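You operate a simulated robot arm through the tools that you are given. There is no shell and no other tool. Be economical: measure what you need, move in short steps, check, and stop when the job is done.

Carry out the task below with a simulated robot arm. There is one attempt and no reset: what you move stays moved.

JOB
Put things in order on the glue end of the long bench. At the end: the blue small carton (marked "LAMP") from the glue end of the long bench stands where the clear bag (marked "UNIONS") stood; the grey can (marked "PRIMER") from the glue end of the long bench stands where the yellow tape measure stood; the clear bag from the glue end of the long bench stands where the grey can stood; the white filler tin stands where the blue small carton stood; the yellow tape measure stands on top of the orange levelling block; whatever was shut is shut again. Leave all else as you found it, and nothing knocked over.
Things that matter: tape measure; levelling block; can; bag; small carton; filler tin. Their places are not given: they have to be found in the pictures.

The check looks at the end state, three seconds after you hand in, the way a careful person would. Anything else that was tipped, shoved, dropped, spilled or broken makes it a failure.

ROBOT AND FRAMES
A 6-joint arm with a two-finger parallel gripper, fixed in place. Base frame: the origin is at the foot of the arm, x ahead of it, y to its left, z up; the work surface is at about z = 900. Units: mm, degrees, N and s.
With the tool pointing down near the work surface it reaches from about 240 to 640 mm from the base axis. Its first joint turns from -66.0 to 66.0 degrees. Payload 2.7 kg.
The TCP is the grasp point between the finger pads, 23 mm short of the fingertips. In the tool frame z runs along the fingers and y along their closing line. The gripper opens to 94 mm. The fingers are 38 mm wide and 10 mm thick; the gripper's body (54 by 96 mm) begins 39 mm behind the TCP.
Orientation is that of the tool frame in the base frame, as a unit quaternion [w, x, y, z]. With the fingers straight down and closing along the base's y, the tool's x points along the base's -x, its y along +y and its z along -z.

CONTROLS
- The arm moves only by the tool nudge_tool. Its argument "moves" is a list of rows, each a list of 7 numbers: the finger opening in mm, from 0 to 94, then the shift along the base's x, y, z in mm, then the turn, a rotation vector about the base's x, y, z in rad. In form: [[fingers, tx, ty, tz, wx, wy, wz], ...]. A call has 1 to 10 rows; each row is the pose to reach, as a shift and turn from the pose commanded when the call began. A row lasts 0.2 s, in which the tool goes at most 50 mm and 8.6 degrees; a call with a longer step from one row to the next is refused whole, and so is a gripper value outside its range. Where a pose cannot be reached the arm comes as near as it can. A force on the tool above 40 N (or 10 N above the force at the start of the call, whichever is more), or a blocked arm, ends the call early, and 0.2 s more pass. Each finger travels about 45 mm/s and halts on what it meets, pressing with about 38 N; the grip force reading is that of the motor and also rises with nothing between the fingers. The clock runs only during rows and for 0.2 s after the last one: add rows that repeat a pose to give the fingers time. It gives the time, the measured TCP pose, the force on the tool (base axes), the opening and the grip force at its end, in the units of the frame above (readings bear some noise).
- Cameras (640 x 400 px; columns grow to the right, rows downward): "scene" is fixed at [81.4, -431.3, 1418.2]; the picture's right is [0.74, -0.68, 0.00], its down [-0.30, -0.33, -0.90] and it looks along [0.61, 0.66, -0.44] (base axes); focal length 351 px, centre (320, 200). "wrist" rides on the gripper at [-39, 0, -44] in the tool frame; the picture's right is [0.00, -1.00, 0.00], its down [0.97, 0.00, -0.24] and it looks along [0.24, 0.00, 0.97] (tool axes); focal length 218 px, centre (320, 200).
- capture(camera): a new picture of that camera. No time passes.
- point_at(camera, pixels): there is no depth. For up to 12 entries [column, row, z] of the newest picture of that camera ("zoom" is the newest enlarged one), the place [x, y] in the base frame at which the ray of that pixel passes the height z, good to about 2 mm. No time passes.
- enlarge(camera, box): a new picture of the part [left, top, right, bottom] of that camera's present view, enlarged. No time passes.
- hand_in(): hands the job in; it is judged then, once.

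Go step by step. Measure first, check grasps and placings, and put right what went wrong. The budget is 80 turns and 46 pictures, counting those below and the enlarged ones. Unless the task says otherwise, let go and move clear before handing in, and close with one line.

The tools are called after ">>>" as a command line: name --pt "numbers of a row" for each row, then --argument value for the rest, lists and objects as JSON in quotes. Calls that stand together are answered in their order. nudge_tool: Moves the arm, as the interface text tells. Its arguments: {"type":"object","properties":{"moves":{"type":"array","items":{"type":"array","items":{"type":"number"}}}},"required":["moves"]} The other tools are called the same way: capture (camera) takes a picture; point_at (camera, pixels) gives the place at which the rays of pixels pass given heights; enlarge (camera, box) takes an enlarged picture of a part of a camera's view; hand_in () hands the job in.

At the start:

```text
clock: 0.0
tcp_pos: [380.7, -18.9, 1186.9]
tool_rot: [0.001, -0.001, 1.0, 0.001]
ft_force: [-1.0, -0.6, -0.2]
gripper_width: 94.1
grasp_force: 0.0
```

scene: 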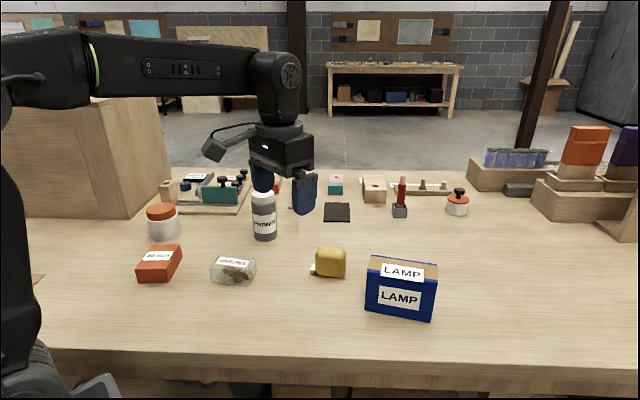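
wrist: 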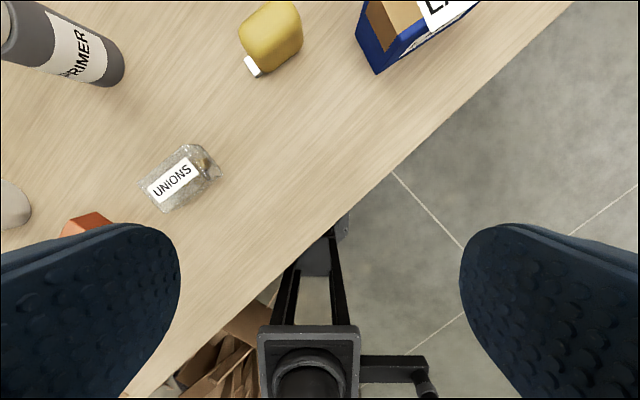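

The pictures show the carton at (401,287), tape at (330,262), bag at (232,270), can at (264,215), an orange block at (158,262) and a white tin at (163,220). I'll enlarge to read the labels.

>>> enlarge --camera "scene" --box '[120, 160, 290, 300]'

>>> enlarge --camera "scene" --box '[290, 160, 480, 330]'

```text
2.86 times, centred on (205, 230) of scene
```

zoom: 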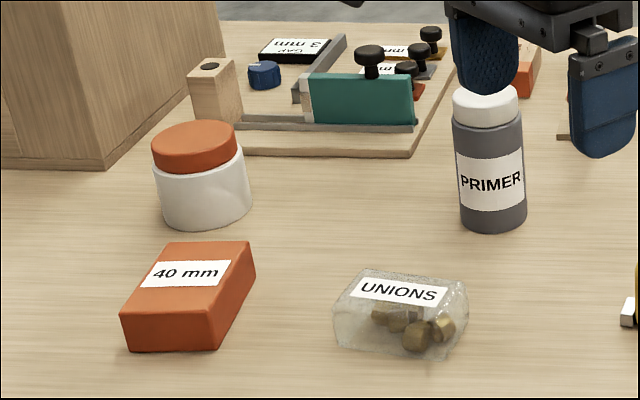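

```text
2.35 times, centred on (385, 245) of scene
```

zoom: 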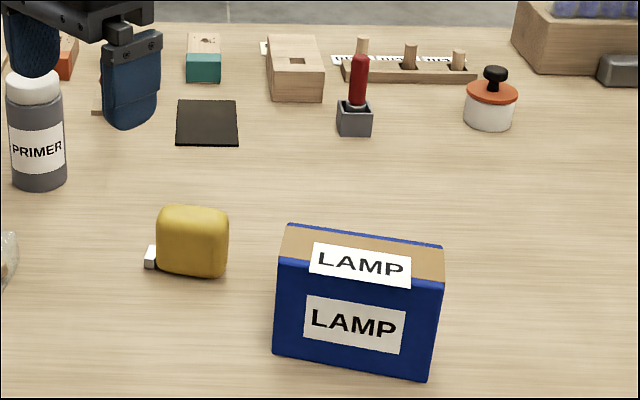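

Labels are read: "40 mm" orange block, white tin with orange lid, PRIMER can. A second orange thing at (275,185) is partly hidden behind the gripper. I'll get rough positions first.

>>> point_at --camera "scene" --pixels '[[265, 238, 900], [163, 237, 900], [138, 280, 900], [168, 282, 900], [182, 247, 930], [233, 282, 900], [330, 276, 900], [367, 307, 900], [431, 320, 900], [275, 190, 900], [163, 212, 950], [437, 262, 980]]'

>>> point_at --camera "wrist" --pixels '[[180, 180, 920], [270, 38, 930], [115, 70, 900], [375, 72, 900], [15, 205, 950], [85, 225, 930]]'

```text
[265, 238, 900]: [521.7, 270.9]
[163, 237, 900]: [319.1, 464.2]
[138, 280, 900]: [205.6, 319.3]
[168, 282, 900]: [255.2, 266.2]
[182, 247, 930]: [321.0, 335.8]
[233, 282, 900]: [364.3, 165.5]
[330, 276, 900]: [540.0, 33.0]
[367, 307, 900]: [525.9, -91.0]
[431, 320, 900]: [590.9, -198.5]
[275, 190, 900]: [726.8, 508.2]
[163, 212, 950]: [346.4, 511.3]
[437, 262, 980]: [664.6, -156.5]
```

```text
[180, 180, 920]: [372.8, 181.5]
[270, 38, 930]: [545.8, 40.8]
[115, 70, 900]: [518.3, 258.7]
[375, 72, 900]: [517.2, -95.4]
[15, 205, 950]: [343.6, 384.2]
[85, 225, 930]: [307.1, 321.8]
```

I'll move the arm over the left part to view the tin, block, bag and can from above.

>>> nudge_tool --pt "94 -20 45 0 0 0 0" --pt "94 -40 90 0 0 0 0" --pt "94 -60 135 0 0 0 0" --pt "94 -80 180 0 0 0 0" --pt "94 -100 220 0 0 0 0" --pt "94 -120 260 0 0 0 0" --pt "94 -140 300 0 0 0 0" --pt "94 -140 300 0 0 0 0"

>>> capture --camera "wrist"

>>> capture --camera "scene"

```text
clock: 1.8
tcp_pos: [241.2, 279.4, 1185.6]
tool_rot: [0.0, 0.0, 1.0, -0.001]
ft_force: [0.0, -0.4, 0.5]
gripper_width: 93.6
grasp_force: 0.0
```

```text
41 pictures are left
```

wrist: 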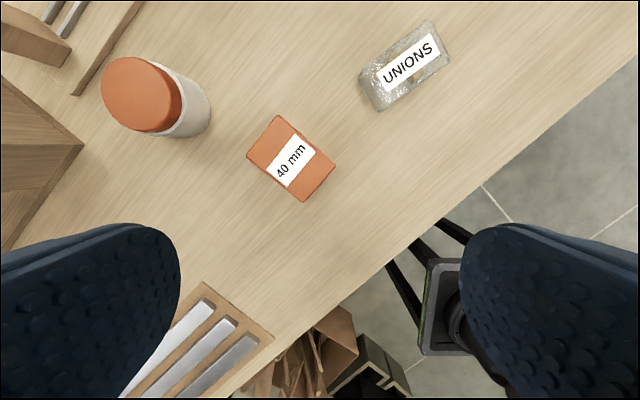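

```text
40 pictures are left
```

scene: 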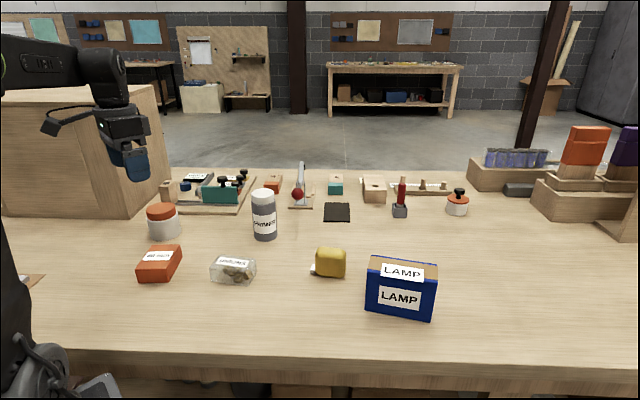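

The block's top corners are at (279,115),(335,165),(303,202),(247,155); the tin lid centre is about (141,94). Now I measure them.

>>> point_at --camera "wrist" --pixels '[[279, 115, 940], [335, 165, 940], [303, 202, 940], [247, 155, 940], [101, 90, 970], [181, 100, 970], [146, 57, 970], [138, 132, 970], [190, 132, 900], [429, 20, 930], [450, 65, 910], [362, 75, 920]]'

>>> enlarge --camera "wrist" --box '[90, 0, 470, 230]'

>>> enlarge --camera "scene" --box '[120, 180, 290, 300]'

```text
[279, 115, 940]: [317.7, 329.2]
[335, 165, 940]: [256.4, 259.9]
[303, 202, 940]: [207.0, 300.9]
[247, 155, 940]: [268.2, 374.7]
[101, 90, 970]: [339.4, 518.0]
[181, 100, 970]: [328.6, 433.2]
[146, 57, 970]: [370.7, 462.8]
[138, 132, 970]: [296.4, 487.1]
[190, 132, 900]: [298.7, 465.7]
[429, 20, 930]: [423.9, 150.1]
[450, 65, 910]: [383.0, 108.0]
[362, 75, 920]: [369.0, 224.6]
```

```text
1.68 times, centred on (280, 115) of wrist
```

zoom: 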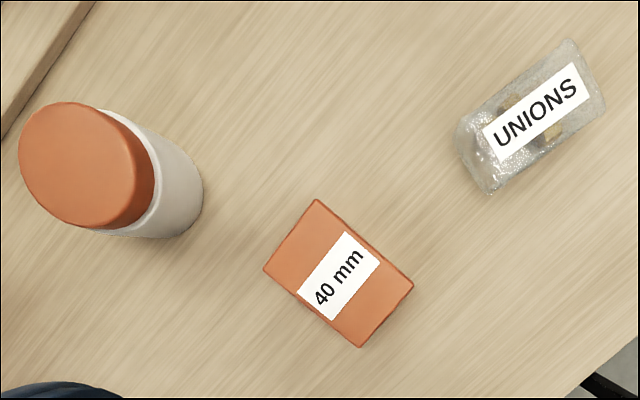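

```text
3.33 times, centred on (205, 240) of scene
```

zoom: 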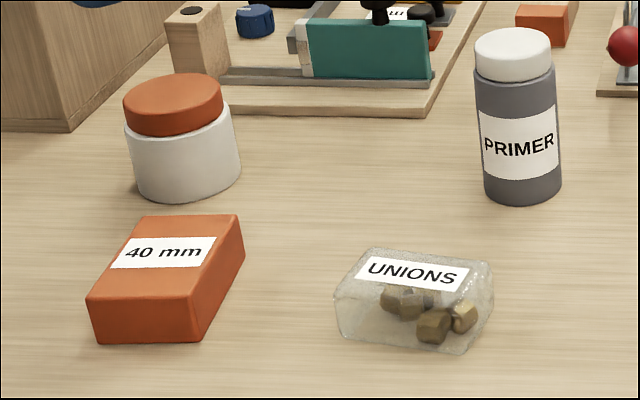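

Cross-checking heights with the scene view: block top corners at zoom (192,299),(238,216),(88,300), bottom (192,341); can, tin and bag points too.

>>> point_at --camera "zoom" --pixels '[[192, 299, 940], [192, 341, 900], [238, 216, 940], [88, 300, 940], [97, 341, 900], [123, 100, 970], [221, 100, 970], [188, 200, 900], [485, 190, 900], [561, 190, 900], [523, 207, 900], [410, 253, 940]]'

>>> nudge_tool --pt "94 15 -47 0 0 0 0" --pt "94 30 -94 0 0 0 0" --pt "94 40 -140 0 0 0 0" --pt "94 50 -187 0 0 0 0" --pt "94 60 -230 0 0 0 0" --pt "94 80 -275 0 0 0 0" --pt "94 100 -320 0 0 0 0" --pt "94 120 -360 0 0 0 0" --pt "94 120 -360 0 0 0 0"

>>> capture --camera "wrist"

```text
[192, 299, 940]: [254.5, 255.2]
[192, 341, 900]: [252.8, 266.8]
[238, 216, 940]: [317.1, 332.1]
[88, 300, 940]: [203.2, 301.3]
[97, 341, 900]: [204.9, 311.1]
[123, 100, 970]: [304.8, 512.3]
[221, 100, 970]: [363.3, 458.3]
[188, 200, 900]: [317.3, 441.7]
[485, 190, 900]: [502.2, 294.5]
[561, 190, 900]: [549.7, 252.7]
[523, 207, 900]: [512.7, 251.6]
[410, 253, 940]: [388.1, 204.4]
```

```text
clock: 3.8
tcp_pos: [361.4, -80.9, 1184.2]
tool_rot: [0.001, -0.001, 1.0, 0.0]
ft_force: [0.7, 0.6, 0.0]
gripper_width: 93.8
grasp_force: 0.0
```

```text
37 pictures are left
```

wrist: 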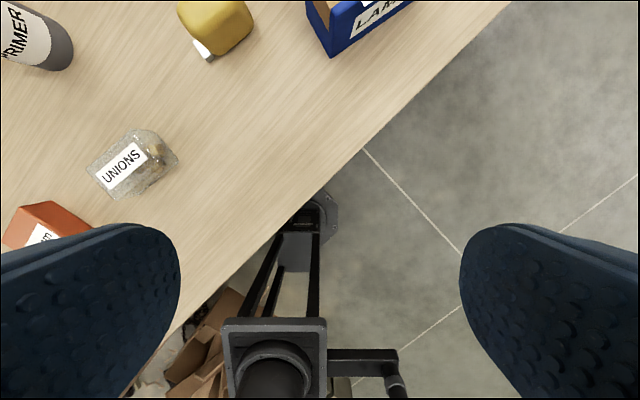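

The block's top matches z≈940 in both views. I'll move forward to see the tape and carton from above.

>>> nudge_tool --pt "94 35 10 0 0 0 0" --pt "94 70 20 0 0 0 0" --pt "94 105 30 0 0 0 0" --pt "94 135 40 0 0 0 0" --pt "94 135 40 0 0 0 0"

>>> capture --camera "wrist"

```text
clock: 5.0
tcp_pos: [496.7, -38.7, 1186.1]
tool_rot: [0.001, -0.001, 1.0, 0.0]
ft_force: [-0.8, 0.8, -0.5]
gripper_width: 93.8
grasp_force: 0.0
```

```text
36 pictures are left
```

wrist: 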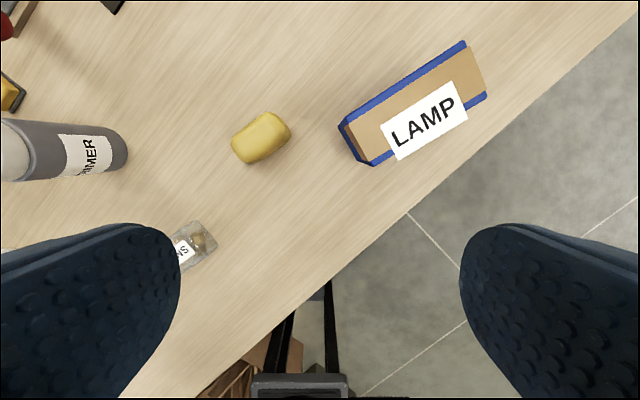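

The carton, tape and can are all visible; I'll enlarge for the corners.

>>> enlarge --camera "wrist" --box '[210, 20, 510, 210]'

>>> enlarge --camera "scene" --box '[300, 230, 450, 330]'

```text
2.11 times, centred on (360, 115) of wrist
```

zoom: 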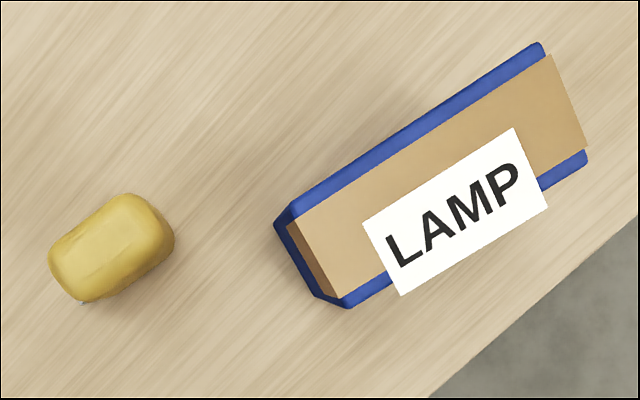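

```text
4.00 times, centred on (375, 280) of scene
```

zoom: 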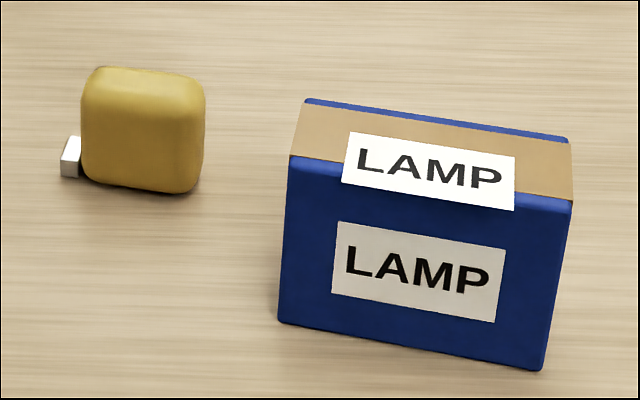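

Measuring the carton's and tape's corners at candidate heights in both views.

>>> point_at --camera "wrist" --pixels '[[346.7, 117.4, 1000], [464.3, 41.5, 1000], [487, 93.7, 1000], [373.3, 164.8, 1000], [346.7, 117.4, 980], [373.3, 164.8, 980], [487, 93.7, 980], [464.3, 41.5, 980], [266, 112, 950], [248, 163, 950], [232, 145, 950], [291, 130, 950]]'

>>> point_at --camera "scene" --pixels '[[367.5, 270, 1000], [438.3, 281.3, 1000], [437, 264.5, 1000], [371.3, 255, 1000], [367.5, 270, 980], [438.3, 281.3, 980], [364.8, 310.5, 900], [430.3, 322.5, 900], [344, 278, 900], [317, 275, 900], [317, 248, 955], [346, 251, 955]]'

```text
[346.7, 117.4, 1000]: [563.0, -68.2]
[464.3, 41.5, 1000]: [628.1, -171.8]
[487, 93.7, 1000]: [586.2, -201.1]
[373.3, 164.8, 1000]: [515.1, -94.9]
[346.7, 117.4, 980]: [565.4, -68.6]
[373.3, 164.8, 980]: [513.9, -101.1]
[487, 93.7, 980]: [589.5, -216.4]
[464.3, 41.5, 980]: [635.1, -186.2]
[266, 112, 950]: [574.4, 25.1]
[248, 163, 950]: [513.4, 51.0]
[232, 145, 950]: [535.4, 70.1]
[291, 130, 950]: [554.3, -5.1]
```

```text
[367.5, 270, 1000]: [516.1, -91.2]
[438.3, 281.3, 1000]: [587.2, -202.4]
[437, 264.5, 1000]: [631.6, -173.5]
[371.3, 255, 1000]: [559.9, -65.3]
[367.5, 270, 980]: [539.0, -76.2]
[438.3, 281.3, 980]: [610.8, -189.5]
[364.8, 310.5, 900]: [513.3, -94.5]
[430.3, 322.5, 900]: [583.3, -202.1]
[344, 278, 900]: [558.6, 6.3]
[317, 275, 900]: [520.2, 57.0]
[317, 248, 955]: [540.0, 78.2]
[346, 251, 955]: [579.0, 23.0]
```

Both views agree the carton top is at z≈1000: centre (573.4,-133.6), long axis about -57°. The tape centre is about (546,36), thickness axis about 37°. First I'll go above the tape with the fingers turned to close across its thickness.

>>> nudge_tool --pt "94 7 11 -15 0 0 -0.135" --pt "94 14 22 -30 0 0 -0.27" --pt "94 21 33 -45 0 0 -0.405" --pt "94 28 44 -60 0 0 -0.54" --pt "94 35 55 -75 0 0 -0.675" --pt "94 42 65 -90 0 0 -0.81" --pt "94 50 75 -106 0 0 -0.925" --pt "94 50 75 -126 0 0 -0.925" --pt "94 50 75 -126 0 0 -0.925"

>>> capture --camera "wrist"

```text
clock: 7.0
tcp_pos: [545.2, 35.0, 1060.3]
tool_rot: [0.001, 0.446, 0.895, -0.001]
ft_force: [0.0, 0.5, 0.1]
gripper_width: 94.0
grasp_force: 0.0
```

```text
33 pictures are left
```

wrist: 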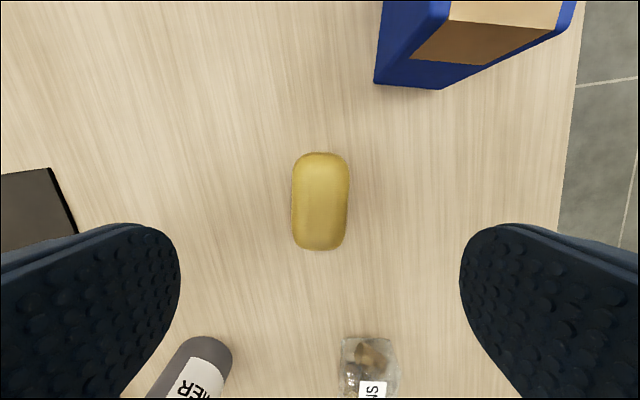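

The tape sits centred in column 320 and square to the fingers; I check its row extent at the top's height.

>>> point_at --camera "wrist" --pixels '[[320, 153, 950], [320, 250, 940], [293, 205, 945], [349, 205, 945], [320, 153, 940], [320, 250, 930]]'

```text
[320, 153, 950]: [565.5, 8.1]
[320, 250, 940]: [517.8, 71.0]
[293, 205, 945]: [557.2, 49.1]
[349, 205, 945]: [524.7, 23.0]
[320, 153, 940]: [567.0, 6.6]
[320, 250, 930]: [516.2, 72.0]
```

Tape centre ≈ (542,39). Descending to z=930 and closing.

>>> nudge_tool --pt "94 -2 3 -40 0 0 0" --pt "94 -2 3 -80 0 0 0" --pt "94 -2 3 -110 0 0 0" --pt "94 -2 3 -131 0 0 0" --pt "94 -2 3 -131 0 0 0"

>>> nudge_tool --pt "60 0 0 0 0 0 0" --pt "45 0 0 0 0 0 0" --pt "30 0 0 0 0 0 0" --pt "30 0 0 0 0 0 0" --pt "30 0 0 0 0 0 0" --pt "30 0 0 0 0 0 0"

>>> capture --camera "scene"

```text
clock: 8.2
tcp_pos: [543.9, 39.1, 929.7]
tool_rot: [0.0, 0.446, 0.895, 0.0]
ft_force: [0.4, -0.1, 0.0]
gripper_width: 93.9
grasp_force: 0.1
```

```text
clock: 9.6
tcp_pos: [543.3, 39.2, 931.3]
tool_rot: [0.001, 0.445, 0.895, -0.001]
ft_force: [-0.9, -0.1, -0.2]
gripper_width: 39.7
grasp_force: 38.5
```

```text
32 pictures are left
```

scene: 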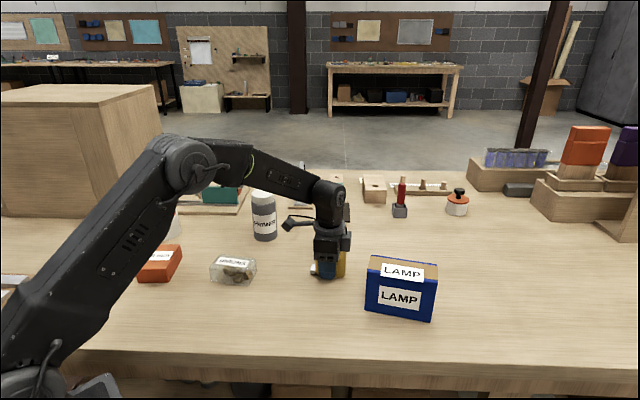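

Gripped at 39.7 mm. Lifting, then turning toward the block's axis.

>>> nudge_tool --pt "30 0 0 40 0 0 0" --pt "30 0 0 85 0 0 0" --pt "30 0 0 130 0 0 0" --pt "30 0 0 170 0 0 0" --pt "30 -15 15 170 0 0 0.14" --pt "30 -40 39 170 0 0 0.28" --pt "30 -65 64 170 0 0 0.42" --pt "30 -90 88 170 0 0 0.56" --pt "30 -115 113 170 0 0 0.7" --pt "30 -140 137 170 0 0 0.84"

>>> nudge_tool --pt "30 -25 25 0 0 0 0.14" --pt "30 -50 50 0 0 0 0.28" --pt "30 -75 75 0 0 0 0.42" --pt "30 -100 100 0 0 0 0.56" --pt "30 -120 120 0 0 0 0.7" --pt "30 -135 135 0 0 0 0.84" --pt "30 -142 140 0 0 0 0.952" --pt "30 -142 140 0 0 0 0.952"

>>> capture --camera "wrist"

```text
clock: 11.8
tcp_pos: [402.1, 176.2, 1098.9]
tool_rot: [0.001, 0.041, 0.999, 0.0]
ft_force: [-0.1, -0.4, -2.6]
gripper_width: 39.9
grasp_force: 37.6
```

```text
clock: 13.6
tcp_pos: [263.9, 317.5, 1099.5]
tool_rot: [0.001, -0.421, 0.907, 0.0]
ft_force: [0.0, -0.1, -2.5]
gripper_width: 40.0
grasp_force: 38.2
```

```text
31 pictures are left
```

wrist: 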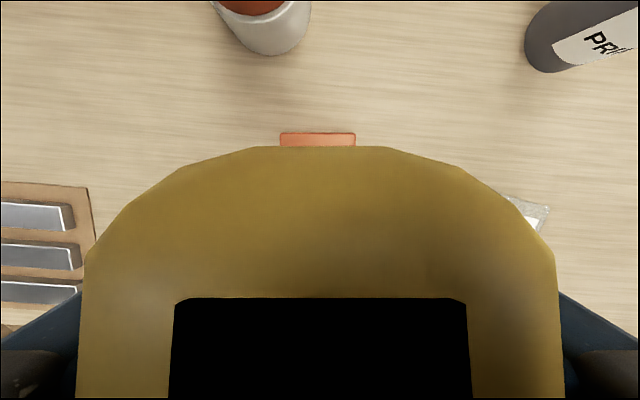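

The block's far edge (281–355, row 133) is centred under the tape. Descending to just above contact.

>>> nudge_tool --pt "30 -2 -1 -40 0 0 0" --pt "30 -2 -1 -80 0 0 0" --pt "30 -2 -1 -105 0 0 0" --pt "30 -2 -1 -120 0 0 0" --pt "30 -2 -1 -127 0 0 0" --pt "30 -2 -1 -127 0 0 0"

>>> enlarge --camera "scene" --box '[90, 190, 250, 300]'

```text
clock: 15.0
tcp_pos: [259.7, 314.3, 973.0]
tool_rot: [0.0, -0.42, 0.907, 0.0]
ft_force: [0.1, -0.4, -3.0]
gripper_width: 39.7
grasp_force: 38.1
```

```text
3.64 times, centred on (170, 245) of scene
```

zoom: 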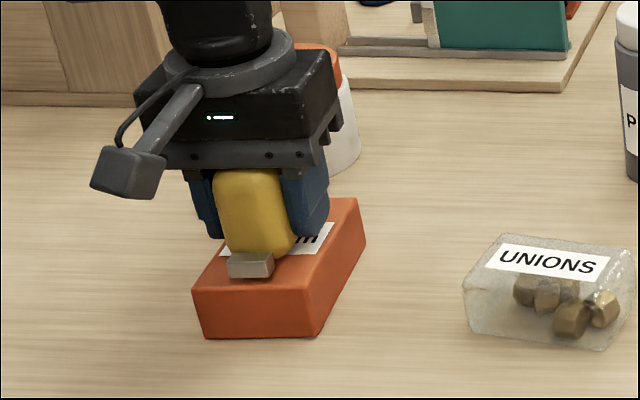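

Well placed above the block, slightly near the front; shift 5 mm back and lower until contact.

>>> nudge_tool --pt "30 4 5 0 0 0 0" --pt "30 4 5 -1 0 0 0" --pt "30 4 5 -2 0 0 0" --pt "30 4 5 -3 0 0 0" --pt "30 4 5 -3 0 0 0"

```text
clock: 16.2
tcp_pos: [262.8, 319.7, 969.4]
tool_rot: [0.002, -0.421, 0.907, 0.001]
ft_force: [-4.1, -4.2, 14.9]
gripper_width: 40.0
grasp_force: 38.4
```

Contact (15 N upward). Back off 0.5 mm, open and rise.

>>> nudge_tool --pt "30 0 0 0.7 0 0 0" --pt "50 0 0 0.7 0 0 0" --pt "70 0 0 0.7 0 0 0" --pt "80 0 0 0.7 0 0 0" --pt "80 0 0 0.7 0 0 0" --pt "80 0 0 30 0 0 0" --pt "80 0 0 75 0 0 0" --pt "80 0 0 120 0 0 0" --pt "80 0 0 160 0 0 0"

>>> enlarge --camera "scene" --box '[110, 170, 290, 290]'

>>> capture --camera "wrist"

```text
clock: 18.2
tcp_pos: [264.8, 318.2, 1129.4]
tool_rot: [0.0, -0.42, 0.907, 0.001]
ft_force: [0.1, -0.2, -0.2]
gripper_width: 79.8
grasp_force: 0.1
```

```text
3.33 times, centred on (200, 230) of scene
```

zoom: 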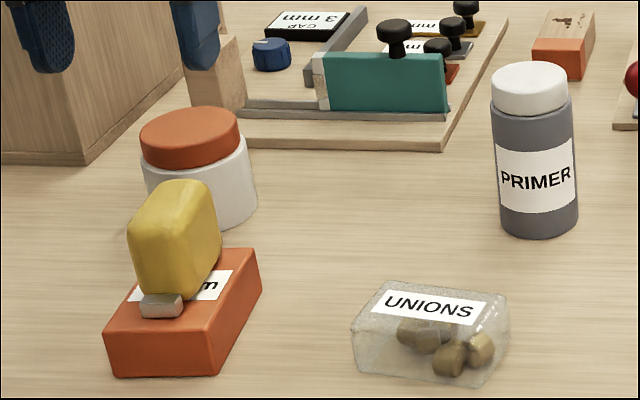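

```text
28 pictures are left
```

wrist: 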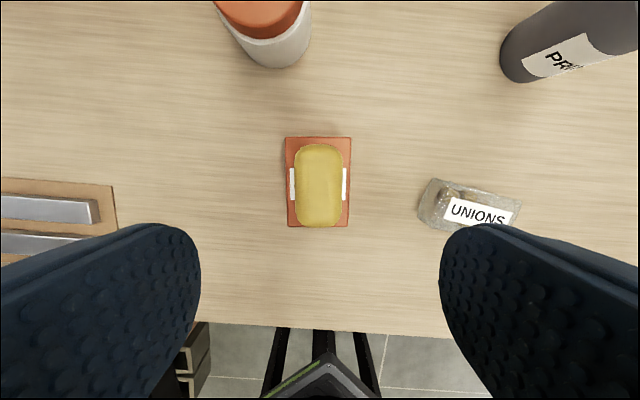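

Tape stands on the block. Now the can: I solve for its height and centre from scene (lid top ellipse centre zoom (529,80), base edges) and wrist (base curve).

>>> point_at --camera "zoom" --pixels '[[529, 80, 1030], [529, 80, 1050], [529, 80, 1070], [499, 222, 900], [578, 222, 900], [540, 238, 900], [539, 222, 900]]'

>>> point_at --camera "wrist" --pixels '[[508, 76, 900], [500, 50, 900], [530, 83, 900], [517, 58, 900]]'

```text
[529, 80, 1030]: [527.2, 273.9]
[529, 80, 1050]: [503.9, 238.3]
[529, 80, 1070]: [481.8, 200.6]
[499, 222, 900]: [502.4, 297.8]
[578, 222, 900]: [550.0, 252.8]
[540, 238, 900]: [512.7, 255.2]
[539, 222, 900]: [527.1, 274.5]
```

```text
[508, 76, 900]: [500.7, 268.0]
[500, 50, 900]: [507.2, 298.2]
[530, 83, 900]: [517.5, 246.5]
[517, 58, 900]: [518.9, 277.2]
```

The can's centre is ≈ (530,276), top at z≈1030, about 63 mm wide. Moving above it and checking with the wrist camera.

>>> nudge_tool --pt "94 45 -8 0 0 0 0" --pt "94 90 -16 0 0 0 0" --pt "94 135 -24 0 0 0 0" --pt "94 180 -32 0 0 0 0" --pt "94 225 -40 0 0 0 0" --pt "94 266 -43.6 0 0 0 0" --pt "94 266 -43.6 0 0 0 0"

>>> capture --camera "wrist"

```text
clock: 19.8
tcp_pos: [526.5, 274.2, 1129.1]
tool_rot: [0.0, -0.42, 0.907, 0.0]
ft_force: [-0.8, -0.3, 0.1]
gripper_width: 93.8
grasp_force: 0.1
out of reach, approached as far as the arm can: row 6, 7
```

```text
27 pictures are left
```

wrist: 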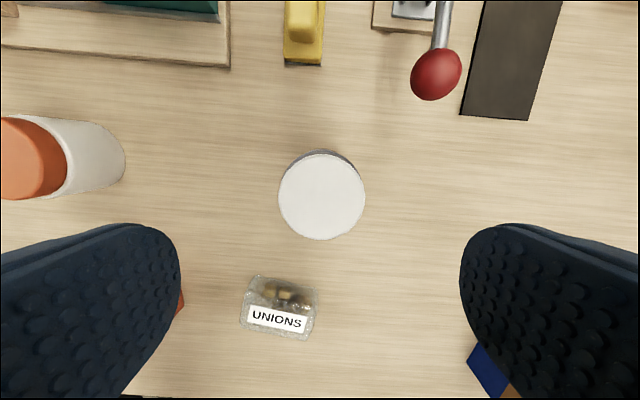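

The lid is at (321,196); I measure it.

>>> point_at --camera "wrist" --pixels '[[321, 196, 1030], [279, 196, 1030], [364, 196, 1030], [321, 153, 1030], [321, 239, 1030], [450, 75, 980], [415, 30, 900]]'

```text
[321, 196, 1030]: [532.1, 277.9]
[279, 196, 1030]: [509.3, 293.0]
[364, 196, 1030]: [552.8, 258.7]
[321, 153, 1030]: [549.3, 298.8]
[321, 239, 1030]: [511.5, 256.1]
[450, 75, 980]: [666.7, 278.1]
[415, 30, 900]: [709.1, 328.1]
```

Centre ≈ (530.5,277). Going down to just above the lid and checking the pose.

>>> nudge_tool --pt "94 0 0 -35 0 0 0" --pt "94 0 0 -70 0 0 0" --pt "94 0 0 -70 0 0 0"

```text
clock: 20.6
tcp_pos: [526.8, 274.0, 1058.2]
tool_rot: [0.001, -0.421, 0.907, 0.001]
ft_force: [0.6, 0.5, 0.2]
gripper_width: 94.0
grasp_force: 0.1
```

Now shift (+3.7,+2.8), descend to z≈997 and close.

>>> nudge_tool --pt "94 3.7 2.8 0 0 0 0" --pt "94 3.7 2.8 -30 0 0 0" --pt "94 3.7 2.8 -60 0 0 0" --pt "94 3.7 2.8 -60 0 0 0"

>>> nudge_tool --pt "75 0 0 0 0 0 0" --pt "60 0 0 0 0 0 0" --pt "52 0 0 0 0 0 0" --pt "52 0 0 0 0 0 0" --pt "52 0 0 0 0 0 0"

>>> enlarge --camera "scene" --box '[190, 150, 340, 260]'

```text
clock: 21.6
tcp_pos: [530.3, 277.4, 996.3]
tool_rot: [0.0, -0.42, 0.907, 0.0]
ft_force: [-1.1, 0.2, 0.4]
gripper_width: 94.1
grasp_force: 0.1
```

```text
clock: 22.8
tcp_pos: [530.9, 278.1, 997.7]
tool_rot: [0.001, -0.421, 0.907, 0.001]
ft_force: [1.3, -0.8, -0.6]
gripper_width: 63.0
grasp_force: 38.0
```

```text
3.64 times, centred on (265, 205) of scene
```

zoom: 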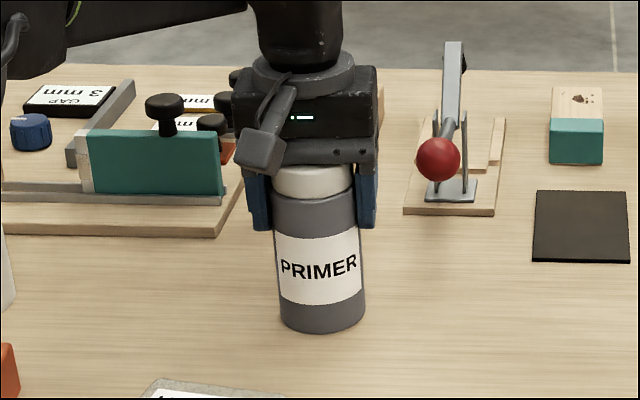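

Gripped at 63 mm. Lift and carry to the tape's old place (543.5, 39).

>>> nudge_tool --pt "52 0 0 25 0 0 0" --pt "52 0 0 50 0 0 0" --pt "52 0 -25 50 0 0 0" --pt "52 3 -68 50 0 0 0" --pt "52 6 -112 50 0 0 0" --pt "52 9 -156 50 0 0 0" --pt "52 12 -200 50 0 0 0" --pt "52 13 -225 50 0 0 0" --pt "52 13 -238 50 0 0 0" --pt "52 13 -238 50 0 0 0"

>>> nudge_tool --pt "52 0 0 -25 0 0 0" --pt "52 0 0 -40 0 0 0" --pt "52 0 0 -47 0 0 0" --pt "52 0 0 -48.5 0 0 0" --pt "52 0 0 -48.5 0 0 0"

>>> enlarge --camera "scene" --box '[270, 200, 420, 310]'

```text
clock: 25.0
tcp_pos: [544.8, 39.9, 1048.8]
tool_rot: [0.002, -0.421, 0.907, 0.001]
ft_force: [0.0, -0.1, -3.7]
gripper_width: 63.1
grasp_force: 38.1
```

```text
clock: 26.2
tcp_pos: [544.8, 38.6, 999.2]
tool_rot: [0.001, -0.42, 0.907, 0.001]
ft_force: [-0.1, -0.8, -1.5]
gripper_width: 63.0
grasp_force: 38.6
```

```text
3.64 times, centred on (345, 255) of scene
```

zoom: 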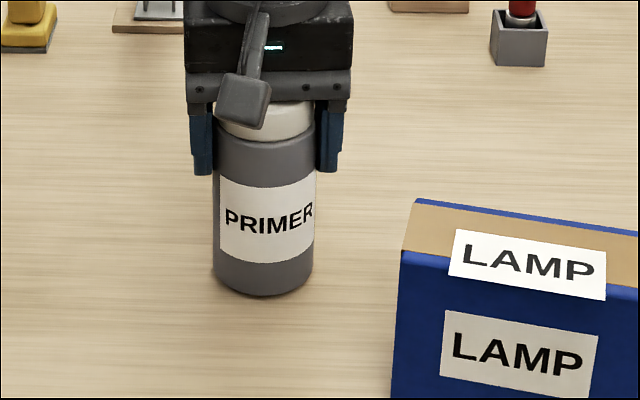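

Lowering the last 1.5 mm and releasing.

>>> nudge_tool --pt "52 0 0 -1 0 0 0" --pt "52 0 0 -1.7 0 0 0" --pt "52 0 0 -1.7 0 0 0" --pt "70 0 0 -1.5 0 0 0" --pt "85 0 0 -1.5 0 0 0" --pt "94 0 0 -1.5 0 0 0" --pt "94 0 0 -1.5 0 0 0" --pt "94 0 0 30 0 0 0" --pt "94 0 0 75 0 0 0" --pt "94 0 0 110 0 0 0"

>>> nudge_tool --pt "94 -45 0 0 0 0 0" --pt "94 -90 10 0 0 0 0" --pt "94 -130 25 0 0 0 0" --pt "94 -170 40 0 0 0 0" --pt "94 -210 60 0 0 0 0" --pt "94 -230 80 0 0 0 0" --pt "94 -230 80 0 0 0 0"

>>> capture --camera "wrist"

>>> capture --camera "scene"

```text
clock: 28.4
tcp_pos: [544.2, 38.5, 1111.5]
tool_rot: [0.001, -0.421, 0.907, 0.0]
ft_force: [-0.2, -0.2, 0.6]
gripper_width: 94.2
grasp_force: 0.1
```

```text
clock: 30.0
tcp_pos: [312.5, 117.7, 1110.1]
tool_rot: [0.0, -0.421, 0.907, 0.0]
ft_force: [-0.7, 0.0, -0.8]
gripper_width: 93.8
grasp_force: 0.0
```

```text
24 pictures are left
```

wrist: 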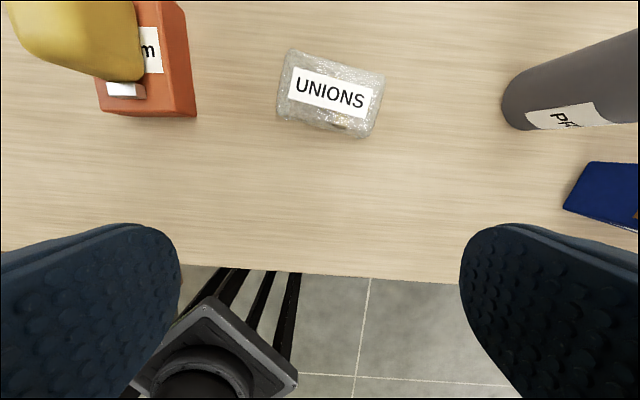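

```text
23 pictures are left
```

scene: 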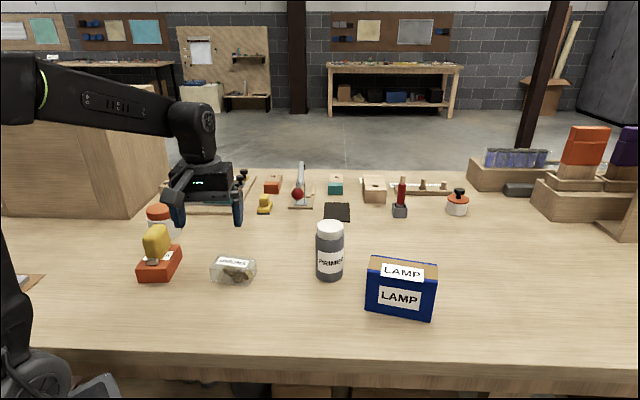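

The can stands at the tape's old place. Measuring the bag: corners at (288,48),(383,75),(371,138),(277,114).

>>> enlarge --camera "wrist" --box '[240, 20, 420, 150]'

>>> point_at --camera "wrist" --pixels '[[288, 48, 930], [383, 75, 930], [371, 138, 920], [277, 114, 920], [329, 92, 935], [292, 66, 935], [371, 90, 935], [365, 117, 935], [289, 94, 935]]'

>>> point_at --camera "scene" --pixels '[[212, 279, 900], [247, 284, 900], [218, 256, 935], [256, 262, 935], [233, 262, 935], [233, 262, 940]]'

```text
3.08 times, centred on (330, 85) of wrist
```

zoom: 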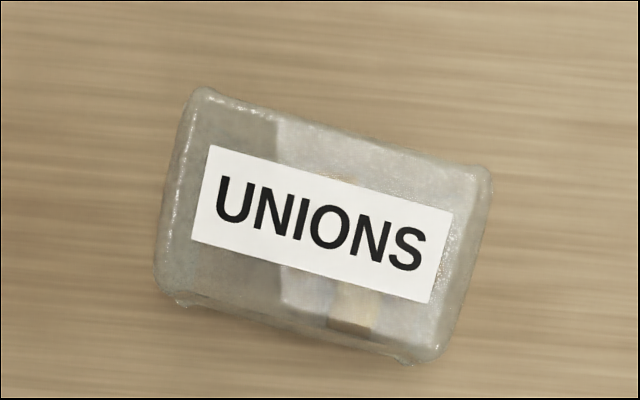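

```text
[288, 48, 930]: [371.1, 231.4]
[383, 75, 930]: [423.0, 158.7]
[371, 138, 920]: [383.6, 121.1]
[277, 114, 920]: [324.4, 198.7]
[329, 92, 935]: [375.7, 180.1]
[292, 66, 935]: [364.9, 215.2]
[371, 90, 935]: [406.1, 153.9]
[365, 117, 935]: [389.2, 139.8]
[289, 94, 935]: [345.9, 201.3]
```

```text
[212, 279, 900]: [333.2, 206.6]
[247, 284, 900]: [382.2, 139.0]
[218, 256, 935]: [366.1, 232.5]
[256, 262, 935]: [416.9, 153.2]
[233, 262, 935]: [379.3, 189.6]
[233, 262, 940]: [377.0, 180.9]
```

Bag centre ≈ (375.5,180), long axis ≈ -54.5°. Turning the fingers to close at 35.5° above it.

>>> nudge_tool --pt "94 6 6 0 0 0 -0.14" --pt "94 12 12 0 0 0 -0.28" --pt "94 18 18 0 0 0 -0.42" --pt "94 24 24 0 0 0 -0.56" --pt "94 30 30 0 0 0 -0.7" --pt "94 36 36 0 0 0 -0.84" --pt "94 42 42 0 0 0 -0.98" --pt "94 48 48 0 0 0 -1.12" --pt "94 55 54 0 0 0 -1.26" --pt "94 62 61 0 0 0 -1.4"

>>> nudge_tool --pt "94 0 0 0 0 0 -0.14" --pt "94 0 0 0 0 0 -0.28" --pt "94 0 0 0 0 0 -0.419" --pt "94 0 0 -45 0 0 -0.419" --pt "94 0 0 -60 0 0 -0.419" --pt "94 0 0 -60 0 0 -0.419"

>>> capture --camera "wrist"

```text
clock: 32.2
tcp_pos: [377.0, 179.7, 1110.2]
tool_rot: [0.001, 0.264, 0.964, -0.001]
ft_force: [0.3, 0.1, 0.5]
gripper_width: 94.1
grasp_force: 0.0
```

```text
clock: 33.6
tcp_pos: [376.5, 178.7, 1049.0]
tool_rot: [0.002, 0.458, 0.889, -0.001]
ft_force: [0.4, 0.2, 0.4]
gripper_width: 94.3
grasp_force: 0.0
```

```text
21 pictures are left
```

wrist: 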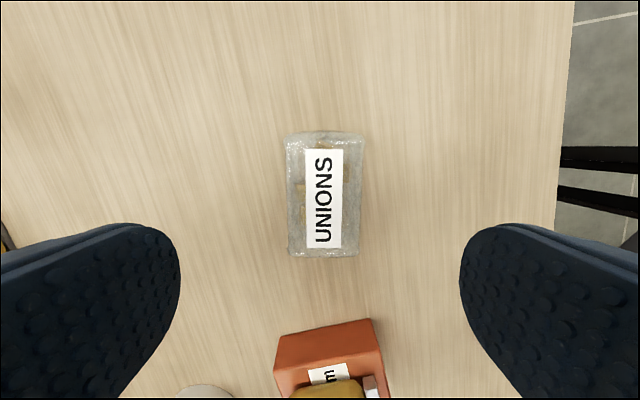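

The bag is square between the fingers, centre near (325,196). Checking position.

>>> point_at --camera "wrist" --pixels '[[325, 132, 930], [324, 257, 930], [286, 195, 930], [364, 195, 930], [324, 198, 935]]'

```text
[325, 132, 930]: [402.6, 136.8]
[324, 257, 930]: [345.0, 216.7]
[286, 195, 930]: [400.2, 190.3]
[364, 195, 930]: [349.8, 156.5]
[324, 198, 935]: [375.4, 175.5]
```

Bag centre ≈ (374.5,175). Descend and close.

>>> nudge_tool --pt "94 -1.5 -3.5 -40 0 0 0" --pt "94 -1.5 -3.5 -80 0 0 0" --pt "94 -1.5 -3.5 -110 0 0 0" --pt "94 -1.5 -3.5 -121 0 0 0" --pt "94 -1.5 -3.5 -121 0 0 0"

>>> nudge_tool --pt "75 0 0 0 0 0 0" --pt "60 0 0 0 0 0 0" --pt "50 0 0 0 0 0 0" --pt "45 0 0 0 0 0 0" --pt "45 0 0 0 0 0 0" --pt "45 0 0 0 0 0 0"

>>> enlarge --camera "scene" --box '[160, 210, 310, 310]'

```text
clock: 34.8
tcp_pos: [375.0, 175.8, 928.3]
tool_rot: [0.001, 0.458, 0.889, -0.001]
ft_force: [-0.2, -0.3, -0.5]
gripper_width: 94.1
grasp_force: 0.1
```

```text
clock: 36.2
tcp_pos: [374.2, 176.5, 928.8]
tool_rot: [0.0, 0.458, 0.889, 0.0]
ft_force: [-0.2, 0.1, -0.2]
gripper_width: 57.6
grasp_force: 38.0
```

```text
4.00 times, centred on (235, 260) of scene
```

zoom: 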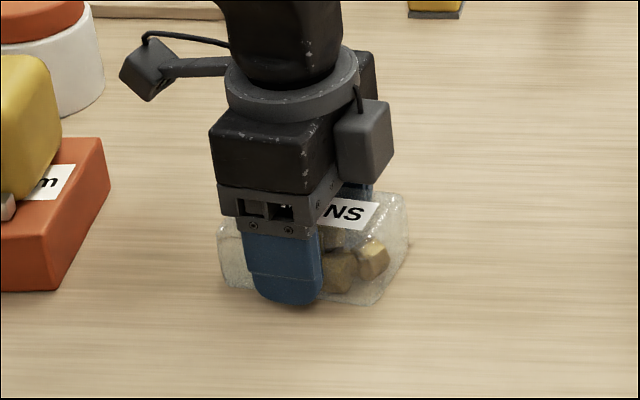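

Gripped at 57.6 mm. Lift and carry to the can's old place (530.5,277.5).

>>> nudge_tool --pt "45 0 0 25 0 0 0" --pt "45 0 0 50 0 0 0" --pt "45 25 16 50 0 0 0" --pt "45 62 40 50 0 0 0" --pt "45 99 64 50 0 0 0" --pt "45 130 85 50 0 0 0" --pt "45 156 101.5 50 0 0 0" --pt "45 156 101.5 50 0 0 0"

>>> nudge_tool --pt "45 0 0 -25 0 0 0" --pt "45 0 0 -42 0 0 0" --pt "45 0 0 -48 0 0 0" --pt "45 0 0 -48.5 0 0 0"

>>> enlarge --camera "scene" --box '[190, 170, 340, 270]'

```text
clock: 38.0
tcp_pos: [527.7, 278.5, 977.3]
tool_rot: [0.0, 0.458, 0.889, -0.001]
ft_force: [0.6, 0.0, -1.4]
gripper_width: 57.7
grasp_force: 37.9
```

```text
clock: 39.0
tcp_pos: [530.5, 278.0, 930.3]
tool_rot: [0.001, 0.458, 0.889, 0.0]
ft_force: [-0.1, 0.0, -1.6]
gripper_width: 57.6
grasp_force: 37.8
```

```text
4.00 times, centred on (265, 220) of scene
```

zoom: 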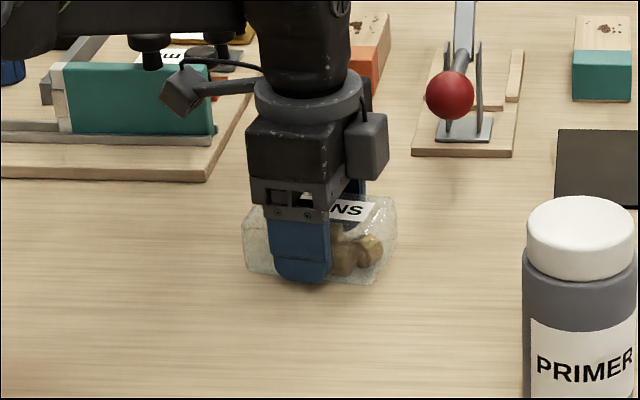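

Set down, release and rise.

>>> nudge_tool --pt "45 0 0 -1 0 0 0" --pt "45 0 0 -1 0 0 0" --pt "65 0 0 -0.8 0 0 0" --pt "80 0 0 -0.8 0 0 0" --pt "94 0 0 -0.8 0 0 0" --pt "94 0 0 -0.8 0 0 0" --pt "94 0 0 40 0 0 0" --pt "94 0 0 85 0 0 0" --pt "94 0 0 130 0 0 0" --pt "94 -20 -20 160 0 0 0"

>>> capture --camera "scene"

```text
clock: 41.2
tcp_pos: [509.2, 259.4, 1090.5]
tool_rot: [0.001, 0.458, 0.889, -0.001]
ft_force: [0.4, 0.8, -0.9]
gripper_width: 94.2
grasp_force: 0.0
```

```text
18 pictures are left
```

scene: 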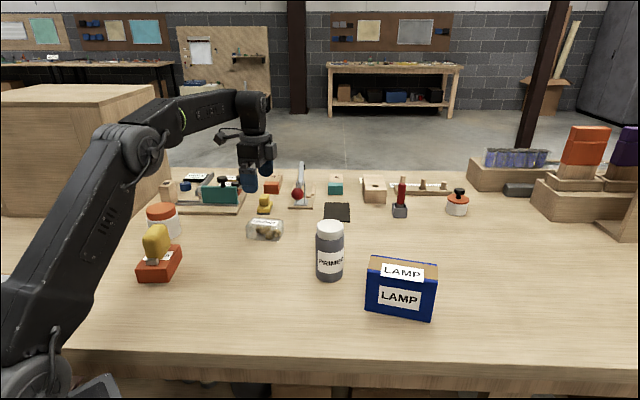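

Bag placed. Moving to above the carton at (573.4,-133.6).

>>> nudge_tool --pt "94 -20 -40 15 0 0 0" --pt "94 -20 -85 20 0 0 0" --pt "94 -20 -130 20 0 0 0" --pt "94 -15 -175 20 0 0 0" --pt "94 0 -220 20 0 0 0" --pt "94 15 -265 20 0 0 0" --pt "94 30 -310 20 0 0 -0.052" --pt "94 45 -352 20 0 0 -0.052" --pt "94 63.5 -392 20 0 0 -0.052" --pt "94 63.5 -392 20 0 0 -0.052"

>>> capture --camera "wrist"

```text
clock: 43.4
tcp_pos: [575.6, -135.7, 1110.4]
tool_rot: [-0.001, 0.48, 0.877, -0.001]
ft_force: [0.9, -0.1, -0.2]
gripper_width: 94.1
grasp_force: 0.0
```

```text
17 pictures are left
```

wrist: 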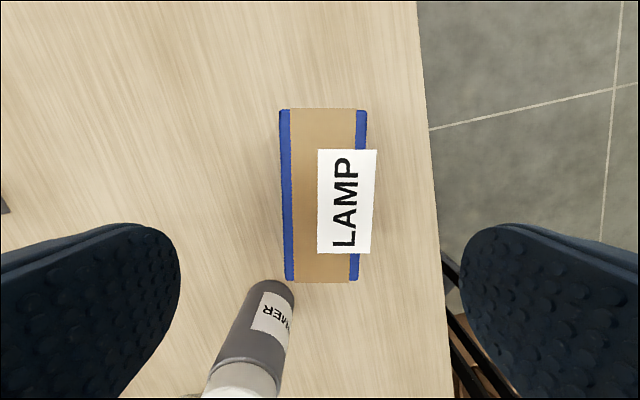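

The carton is square to the fingers, centre ≈ (323.5,195). Checking its corners.

>>> point_at --camera "wrist" --pixels '[[281, 110, 1000], [368, 110, 1000], [360, 281, 1000], [285, 281, 1000]]'

```text
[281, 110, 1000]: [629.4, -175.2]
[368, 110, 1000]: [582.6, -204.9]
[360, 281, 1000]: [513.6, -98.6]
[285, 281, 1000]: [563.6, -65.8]
```

Carton centre (572.5,-135.5). Descend to z≈968 and close.

>>> nudge_tool --pt "94 -1.5 -1 -40 0 0 0" --pt "94 -1.5 -1 -80 0 0 0" --pt "94 -1.5 -1 -120 0 0 0" --pt "94 -1.5 -1 -142 0 0 0" --pt "94 -1.5 -1 -142 0 0 0"

>>> nudge_tool --pt "75 0 0 0 0 0 0" --pt "60 0 0 0 0 0 0" --pt "50 0 0 0 0 0 0" --pt "42 0 0 0 0 0 0" --pt "42 0 0 0 0 0 0" --pt "42 0 0 0 0 0 0"

>>> enlarge --camera "scene" --box '[310, 210, 480, 330]'

```text
clock: 44.6
tcp_pos: [572.3, -134.2, 968.7]
tool_rot: [0.001, 0.481, 0.877, 0.0]
ft_force: [-1.0, 0.1, 0.3]
gripper_width: 93.9
grasp_force: 0.1
```

```text
clock: 46.0
tcp_pos: [572.9, -135.9, 968.8]
tool_rot: [0.001, 0.481, 0.877, -0.001]
ft_force: [-0.6, -0.1, 0.0]
gripper_width: 60.1
grasp_force: 38.1
```

```text
3.33 times, centred on (395, 270) of scene
```

zoom: 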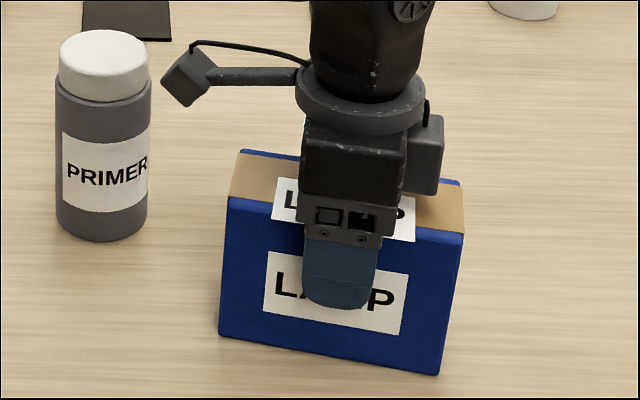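

Gripped (60 mm). Lift and carry around the can on the near side to the bag's old place (374.7,176).

>>> nudge_tool --pt "42 0 0 20 0 0 0" --pt "42 0 0 45 0 0 0" --pt "42 -20 5 60 0 0 0" --pt "42 -55 20 60 0 0 0" --pt "42 -90 35 60 0 0 0" --pt "42 -125 50 60 0 0 0" --pt "42 -155 70 60 0 0 0" --pt "42 -170 105 60 0 0 0" --pt "42 -180 145 60 0 0 0" --pt "42 -185 185 60 0 0 0"

>>> nudge_tool --pt "42 -3 40 0 0 0 0" --pt "42 -6 80 0 0 0 0.02" --pt "42 -10 110 0 0 0 0.052" --pt "42 -13 126 0 0 0 0.052" --pt "42 -13 126 0 0 0 0.052"

>>> capture --camera "scene"

```text
clock: 48.2
tcp_pos: [386.0, 49.4, 1031.3]
tool_rot: [0.001, 0.481, 0.877, -0.001]
ft_force: [-0.7, -0.6, -3.1]
gripper_width: 59.9
grasp_force: 37.7
```

```text
clock: 49.4
tcp_pos: [374.4, 174.2, 1028.3]
tool_rot: [0.001, 0.458, 0.889, 0.0]
ft_force: [0.4, -0.9, -4.0]
gripper_width: 59.6
grasp_force: 38.0
```

```text
15 pictures are left
```

scene: 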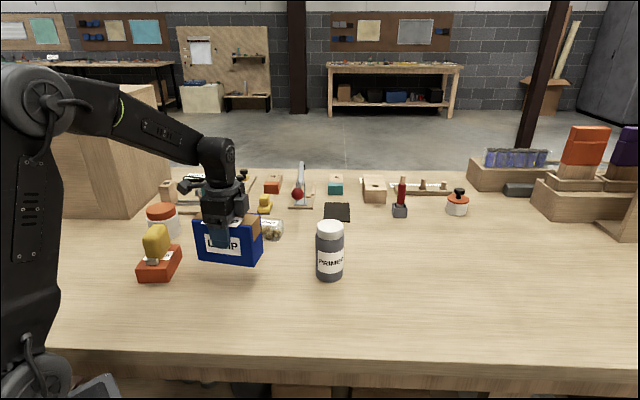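

Clear of the block. Lowering.

>>> nudge_tool --pt "42 0.5 0.5 -25 0 0 0" --pt "42 0.5 0.5 -45 0 0 0" --pt "42 0.5 0.5 -57 0 0 0" --pt "42 0.5 0.5 -59 0 0 0" --pt "42 0.5 0.5 -60 0 0 0" --pt "42 0.5 0.5 -60 0 0 0"

>>> enlarge --camera "scene" --box '[130, 190, 290, 300]'

```text
clock: 50.8
tcp_pos: [375.1, 175.8, 970.0]
tool_rot: [0.001, 0.458, 0.889, 0.0]
ft_force: [-0.3, -2.2, 7.2]
gripper_width: 59.9
grasp_force: 38.1
```

```text
3.64 times, centred on (210, 245) of scene
```

zoom: 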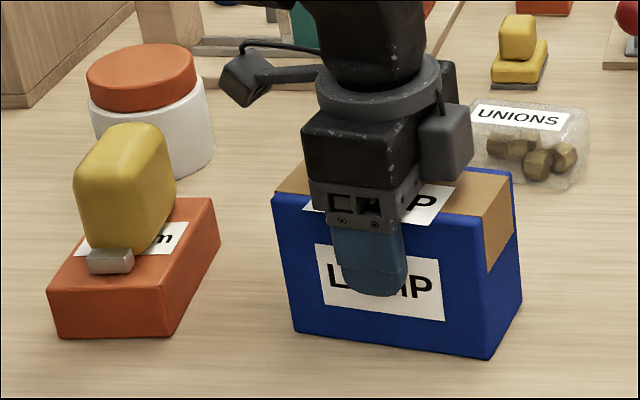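

Contact felt (7 N). Release and rise; also measuring the cabinet's position near the tin.

>>> nudge_tool --pt "60 0 0 0.5 0 0 0" --pt "75 0 0 0.5 0 0 0" --pt "90 0 0 0.5 0 0 0" --pt "94 0 0 0.5 0 0 0" --pt "94 0 0 0.5 0 0 0" --pt "94 0 0 35 0 0 0" --pt "94 0 0 80 0 0 0" --pt "94 0 0 125 0 0 0" --pt "94 0 0 155 0 0 0"

>>> point_at --camera "scene" --pixels '[[130, 219, 900], [100, 217, 900], [170, 184, 900], [60, 216, 900]]'

>>> nudge_tool --pt "94 -5 20 0 0 0 0.145" --pt "94 -10 40 0 0 0 0.29" --pt "94 -15 60 0 0 0 0.435" --pt "94 -20 80 0 0 0 0.58" --pt "94 -25 100 0 0 0 0.725" --pt "94 -30 120 0 0 0 0.87" --pt "94 -35 140 0 0 0 1.015" --pt "94 -40 160 0 0 0 1.16" --pt "94 -45 180 0 0 0 1.3" --pt "94 -50 200 0 0 0 1.44"

>>> nudge_tool --pt "94 0 0 0 0 0 0.145" --pt "94 0 0 0 0 0 0.29" --pt "94 0 0 0 0 0 0.435" --pt "94 0 0 0 0 0 0.56" --pt "94 0 0 0 0 0 0.56"

>>> capture --camera "wrist"

>>> capture --camera "scene"

```text
clock: 52.8
tcp_pos: [375.6, 174.6, 1123.8]
tool_rot: [0.0, 0.458, 0.889, -0.001]
ft_force: [0.6, 0.2, -0.5]
gripper_width: 94.1
grasp_force: 0.1
```

```text
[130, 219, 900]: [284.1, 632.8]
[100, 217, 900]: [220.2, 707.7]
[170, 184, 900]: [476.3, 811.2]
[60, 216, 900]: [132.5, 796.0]
```

```text
clock: 55.0
tcp_pos: [325.3, 376.3, 1123.8]
tool_rot: [0.0, -0.243, 0.97, 0.001]
ft_force: [-0.1, -0.2, 0.6]
gripper_width: 93.9
grasp_force: 0.0
```

```text
clock: 56.2
tcp_pos: [324.6, 377.4, 1124.4]
tool_rot: [0.0, -0.502, 0.865, 0.0]
ft_force: [-0.5, -0.4, -1.0]
gripper_width: 94.1
grasp_force: 0.0
```

```text
13 pictures are left
```

wrist: 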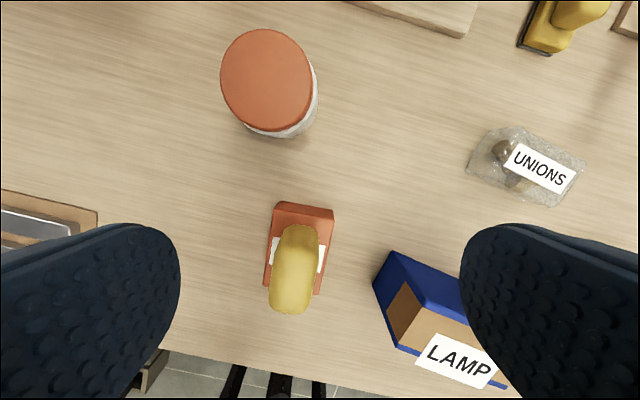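

```text
12 pictures are left
```

scene: 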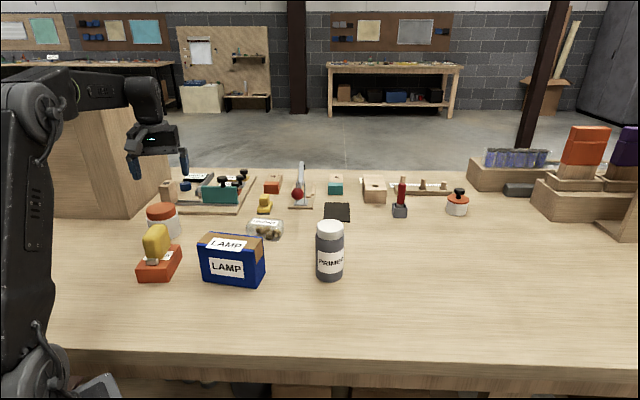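

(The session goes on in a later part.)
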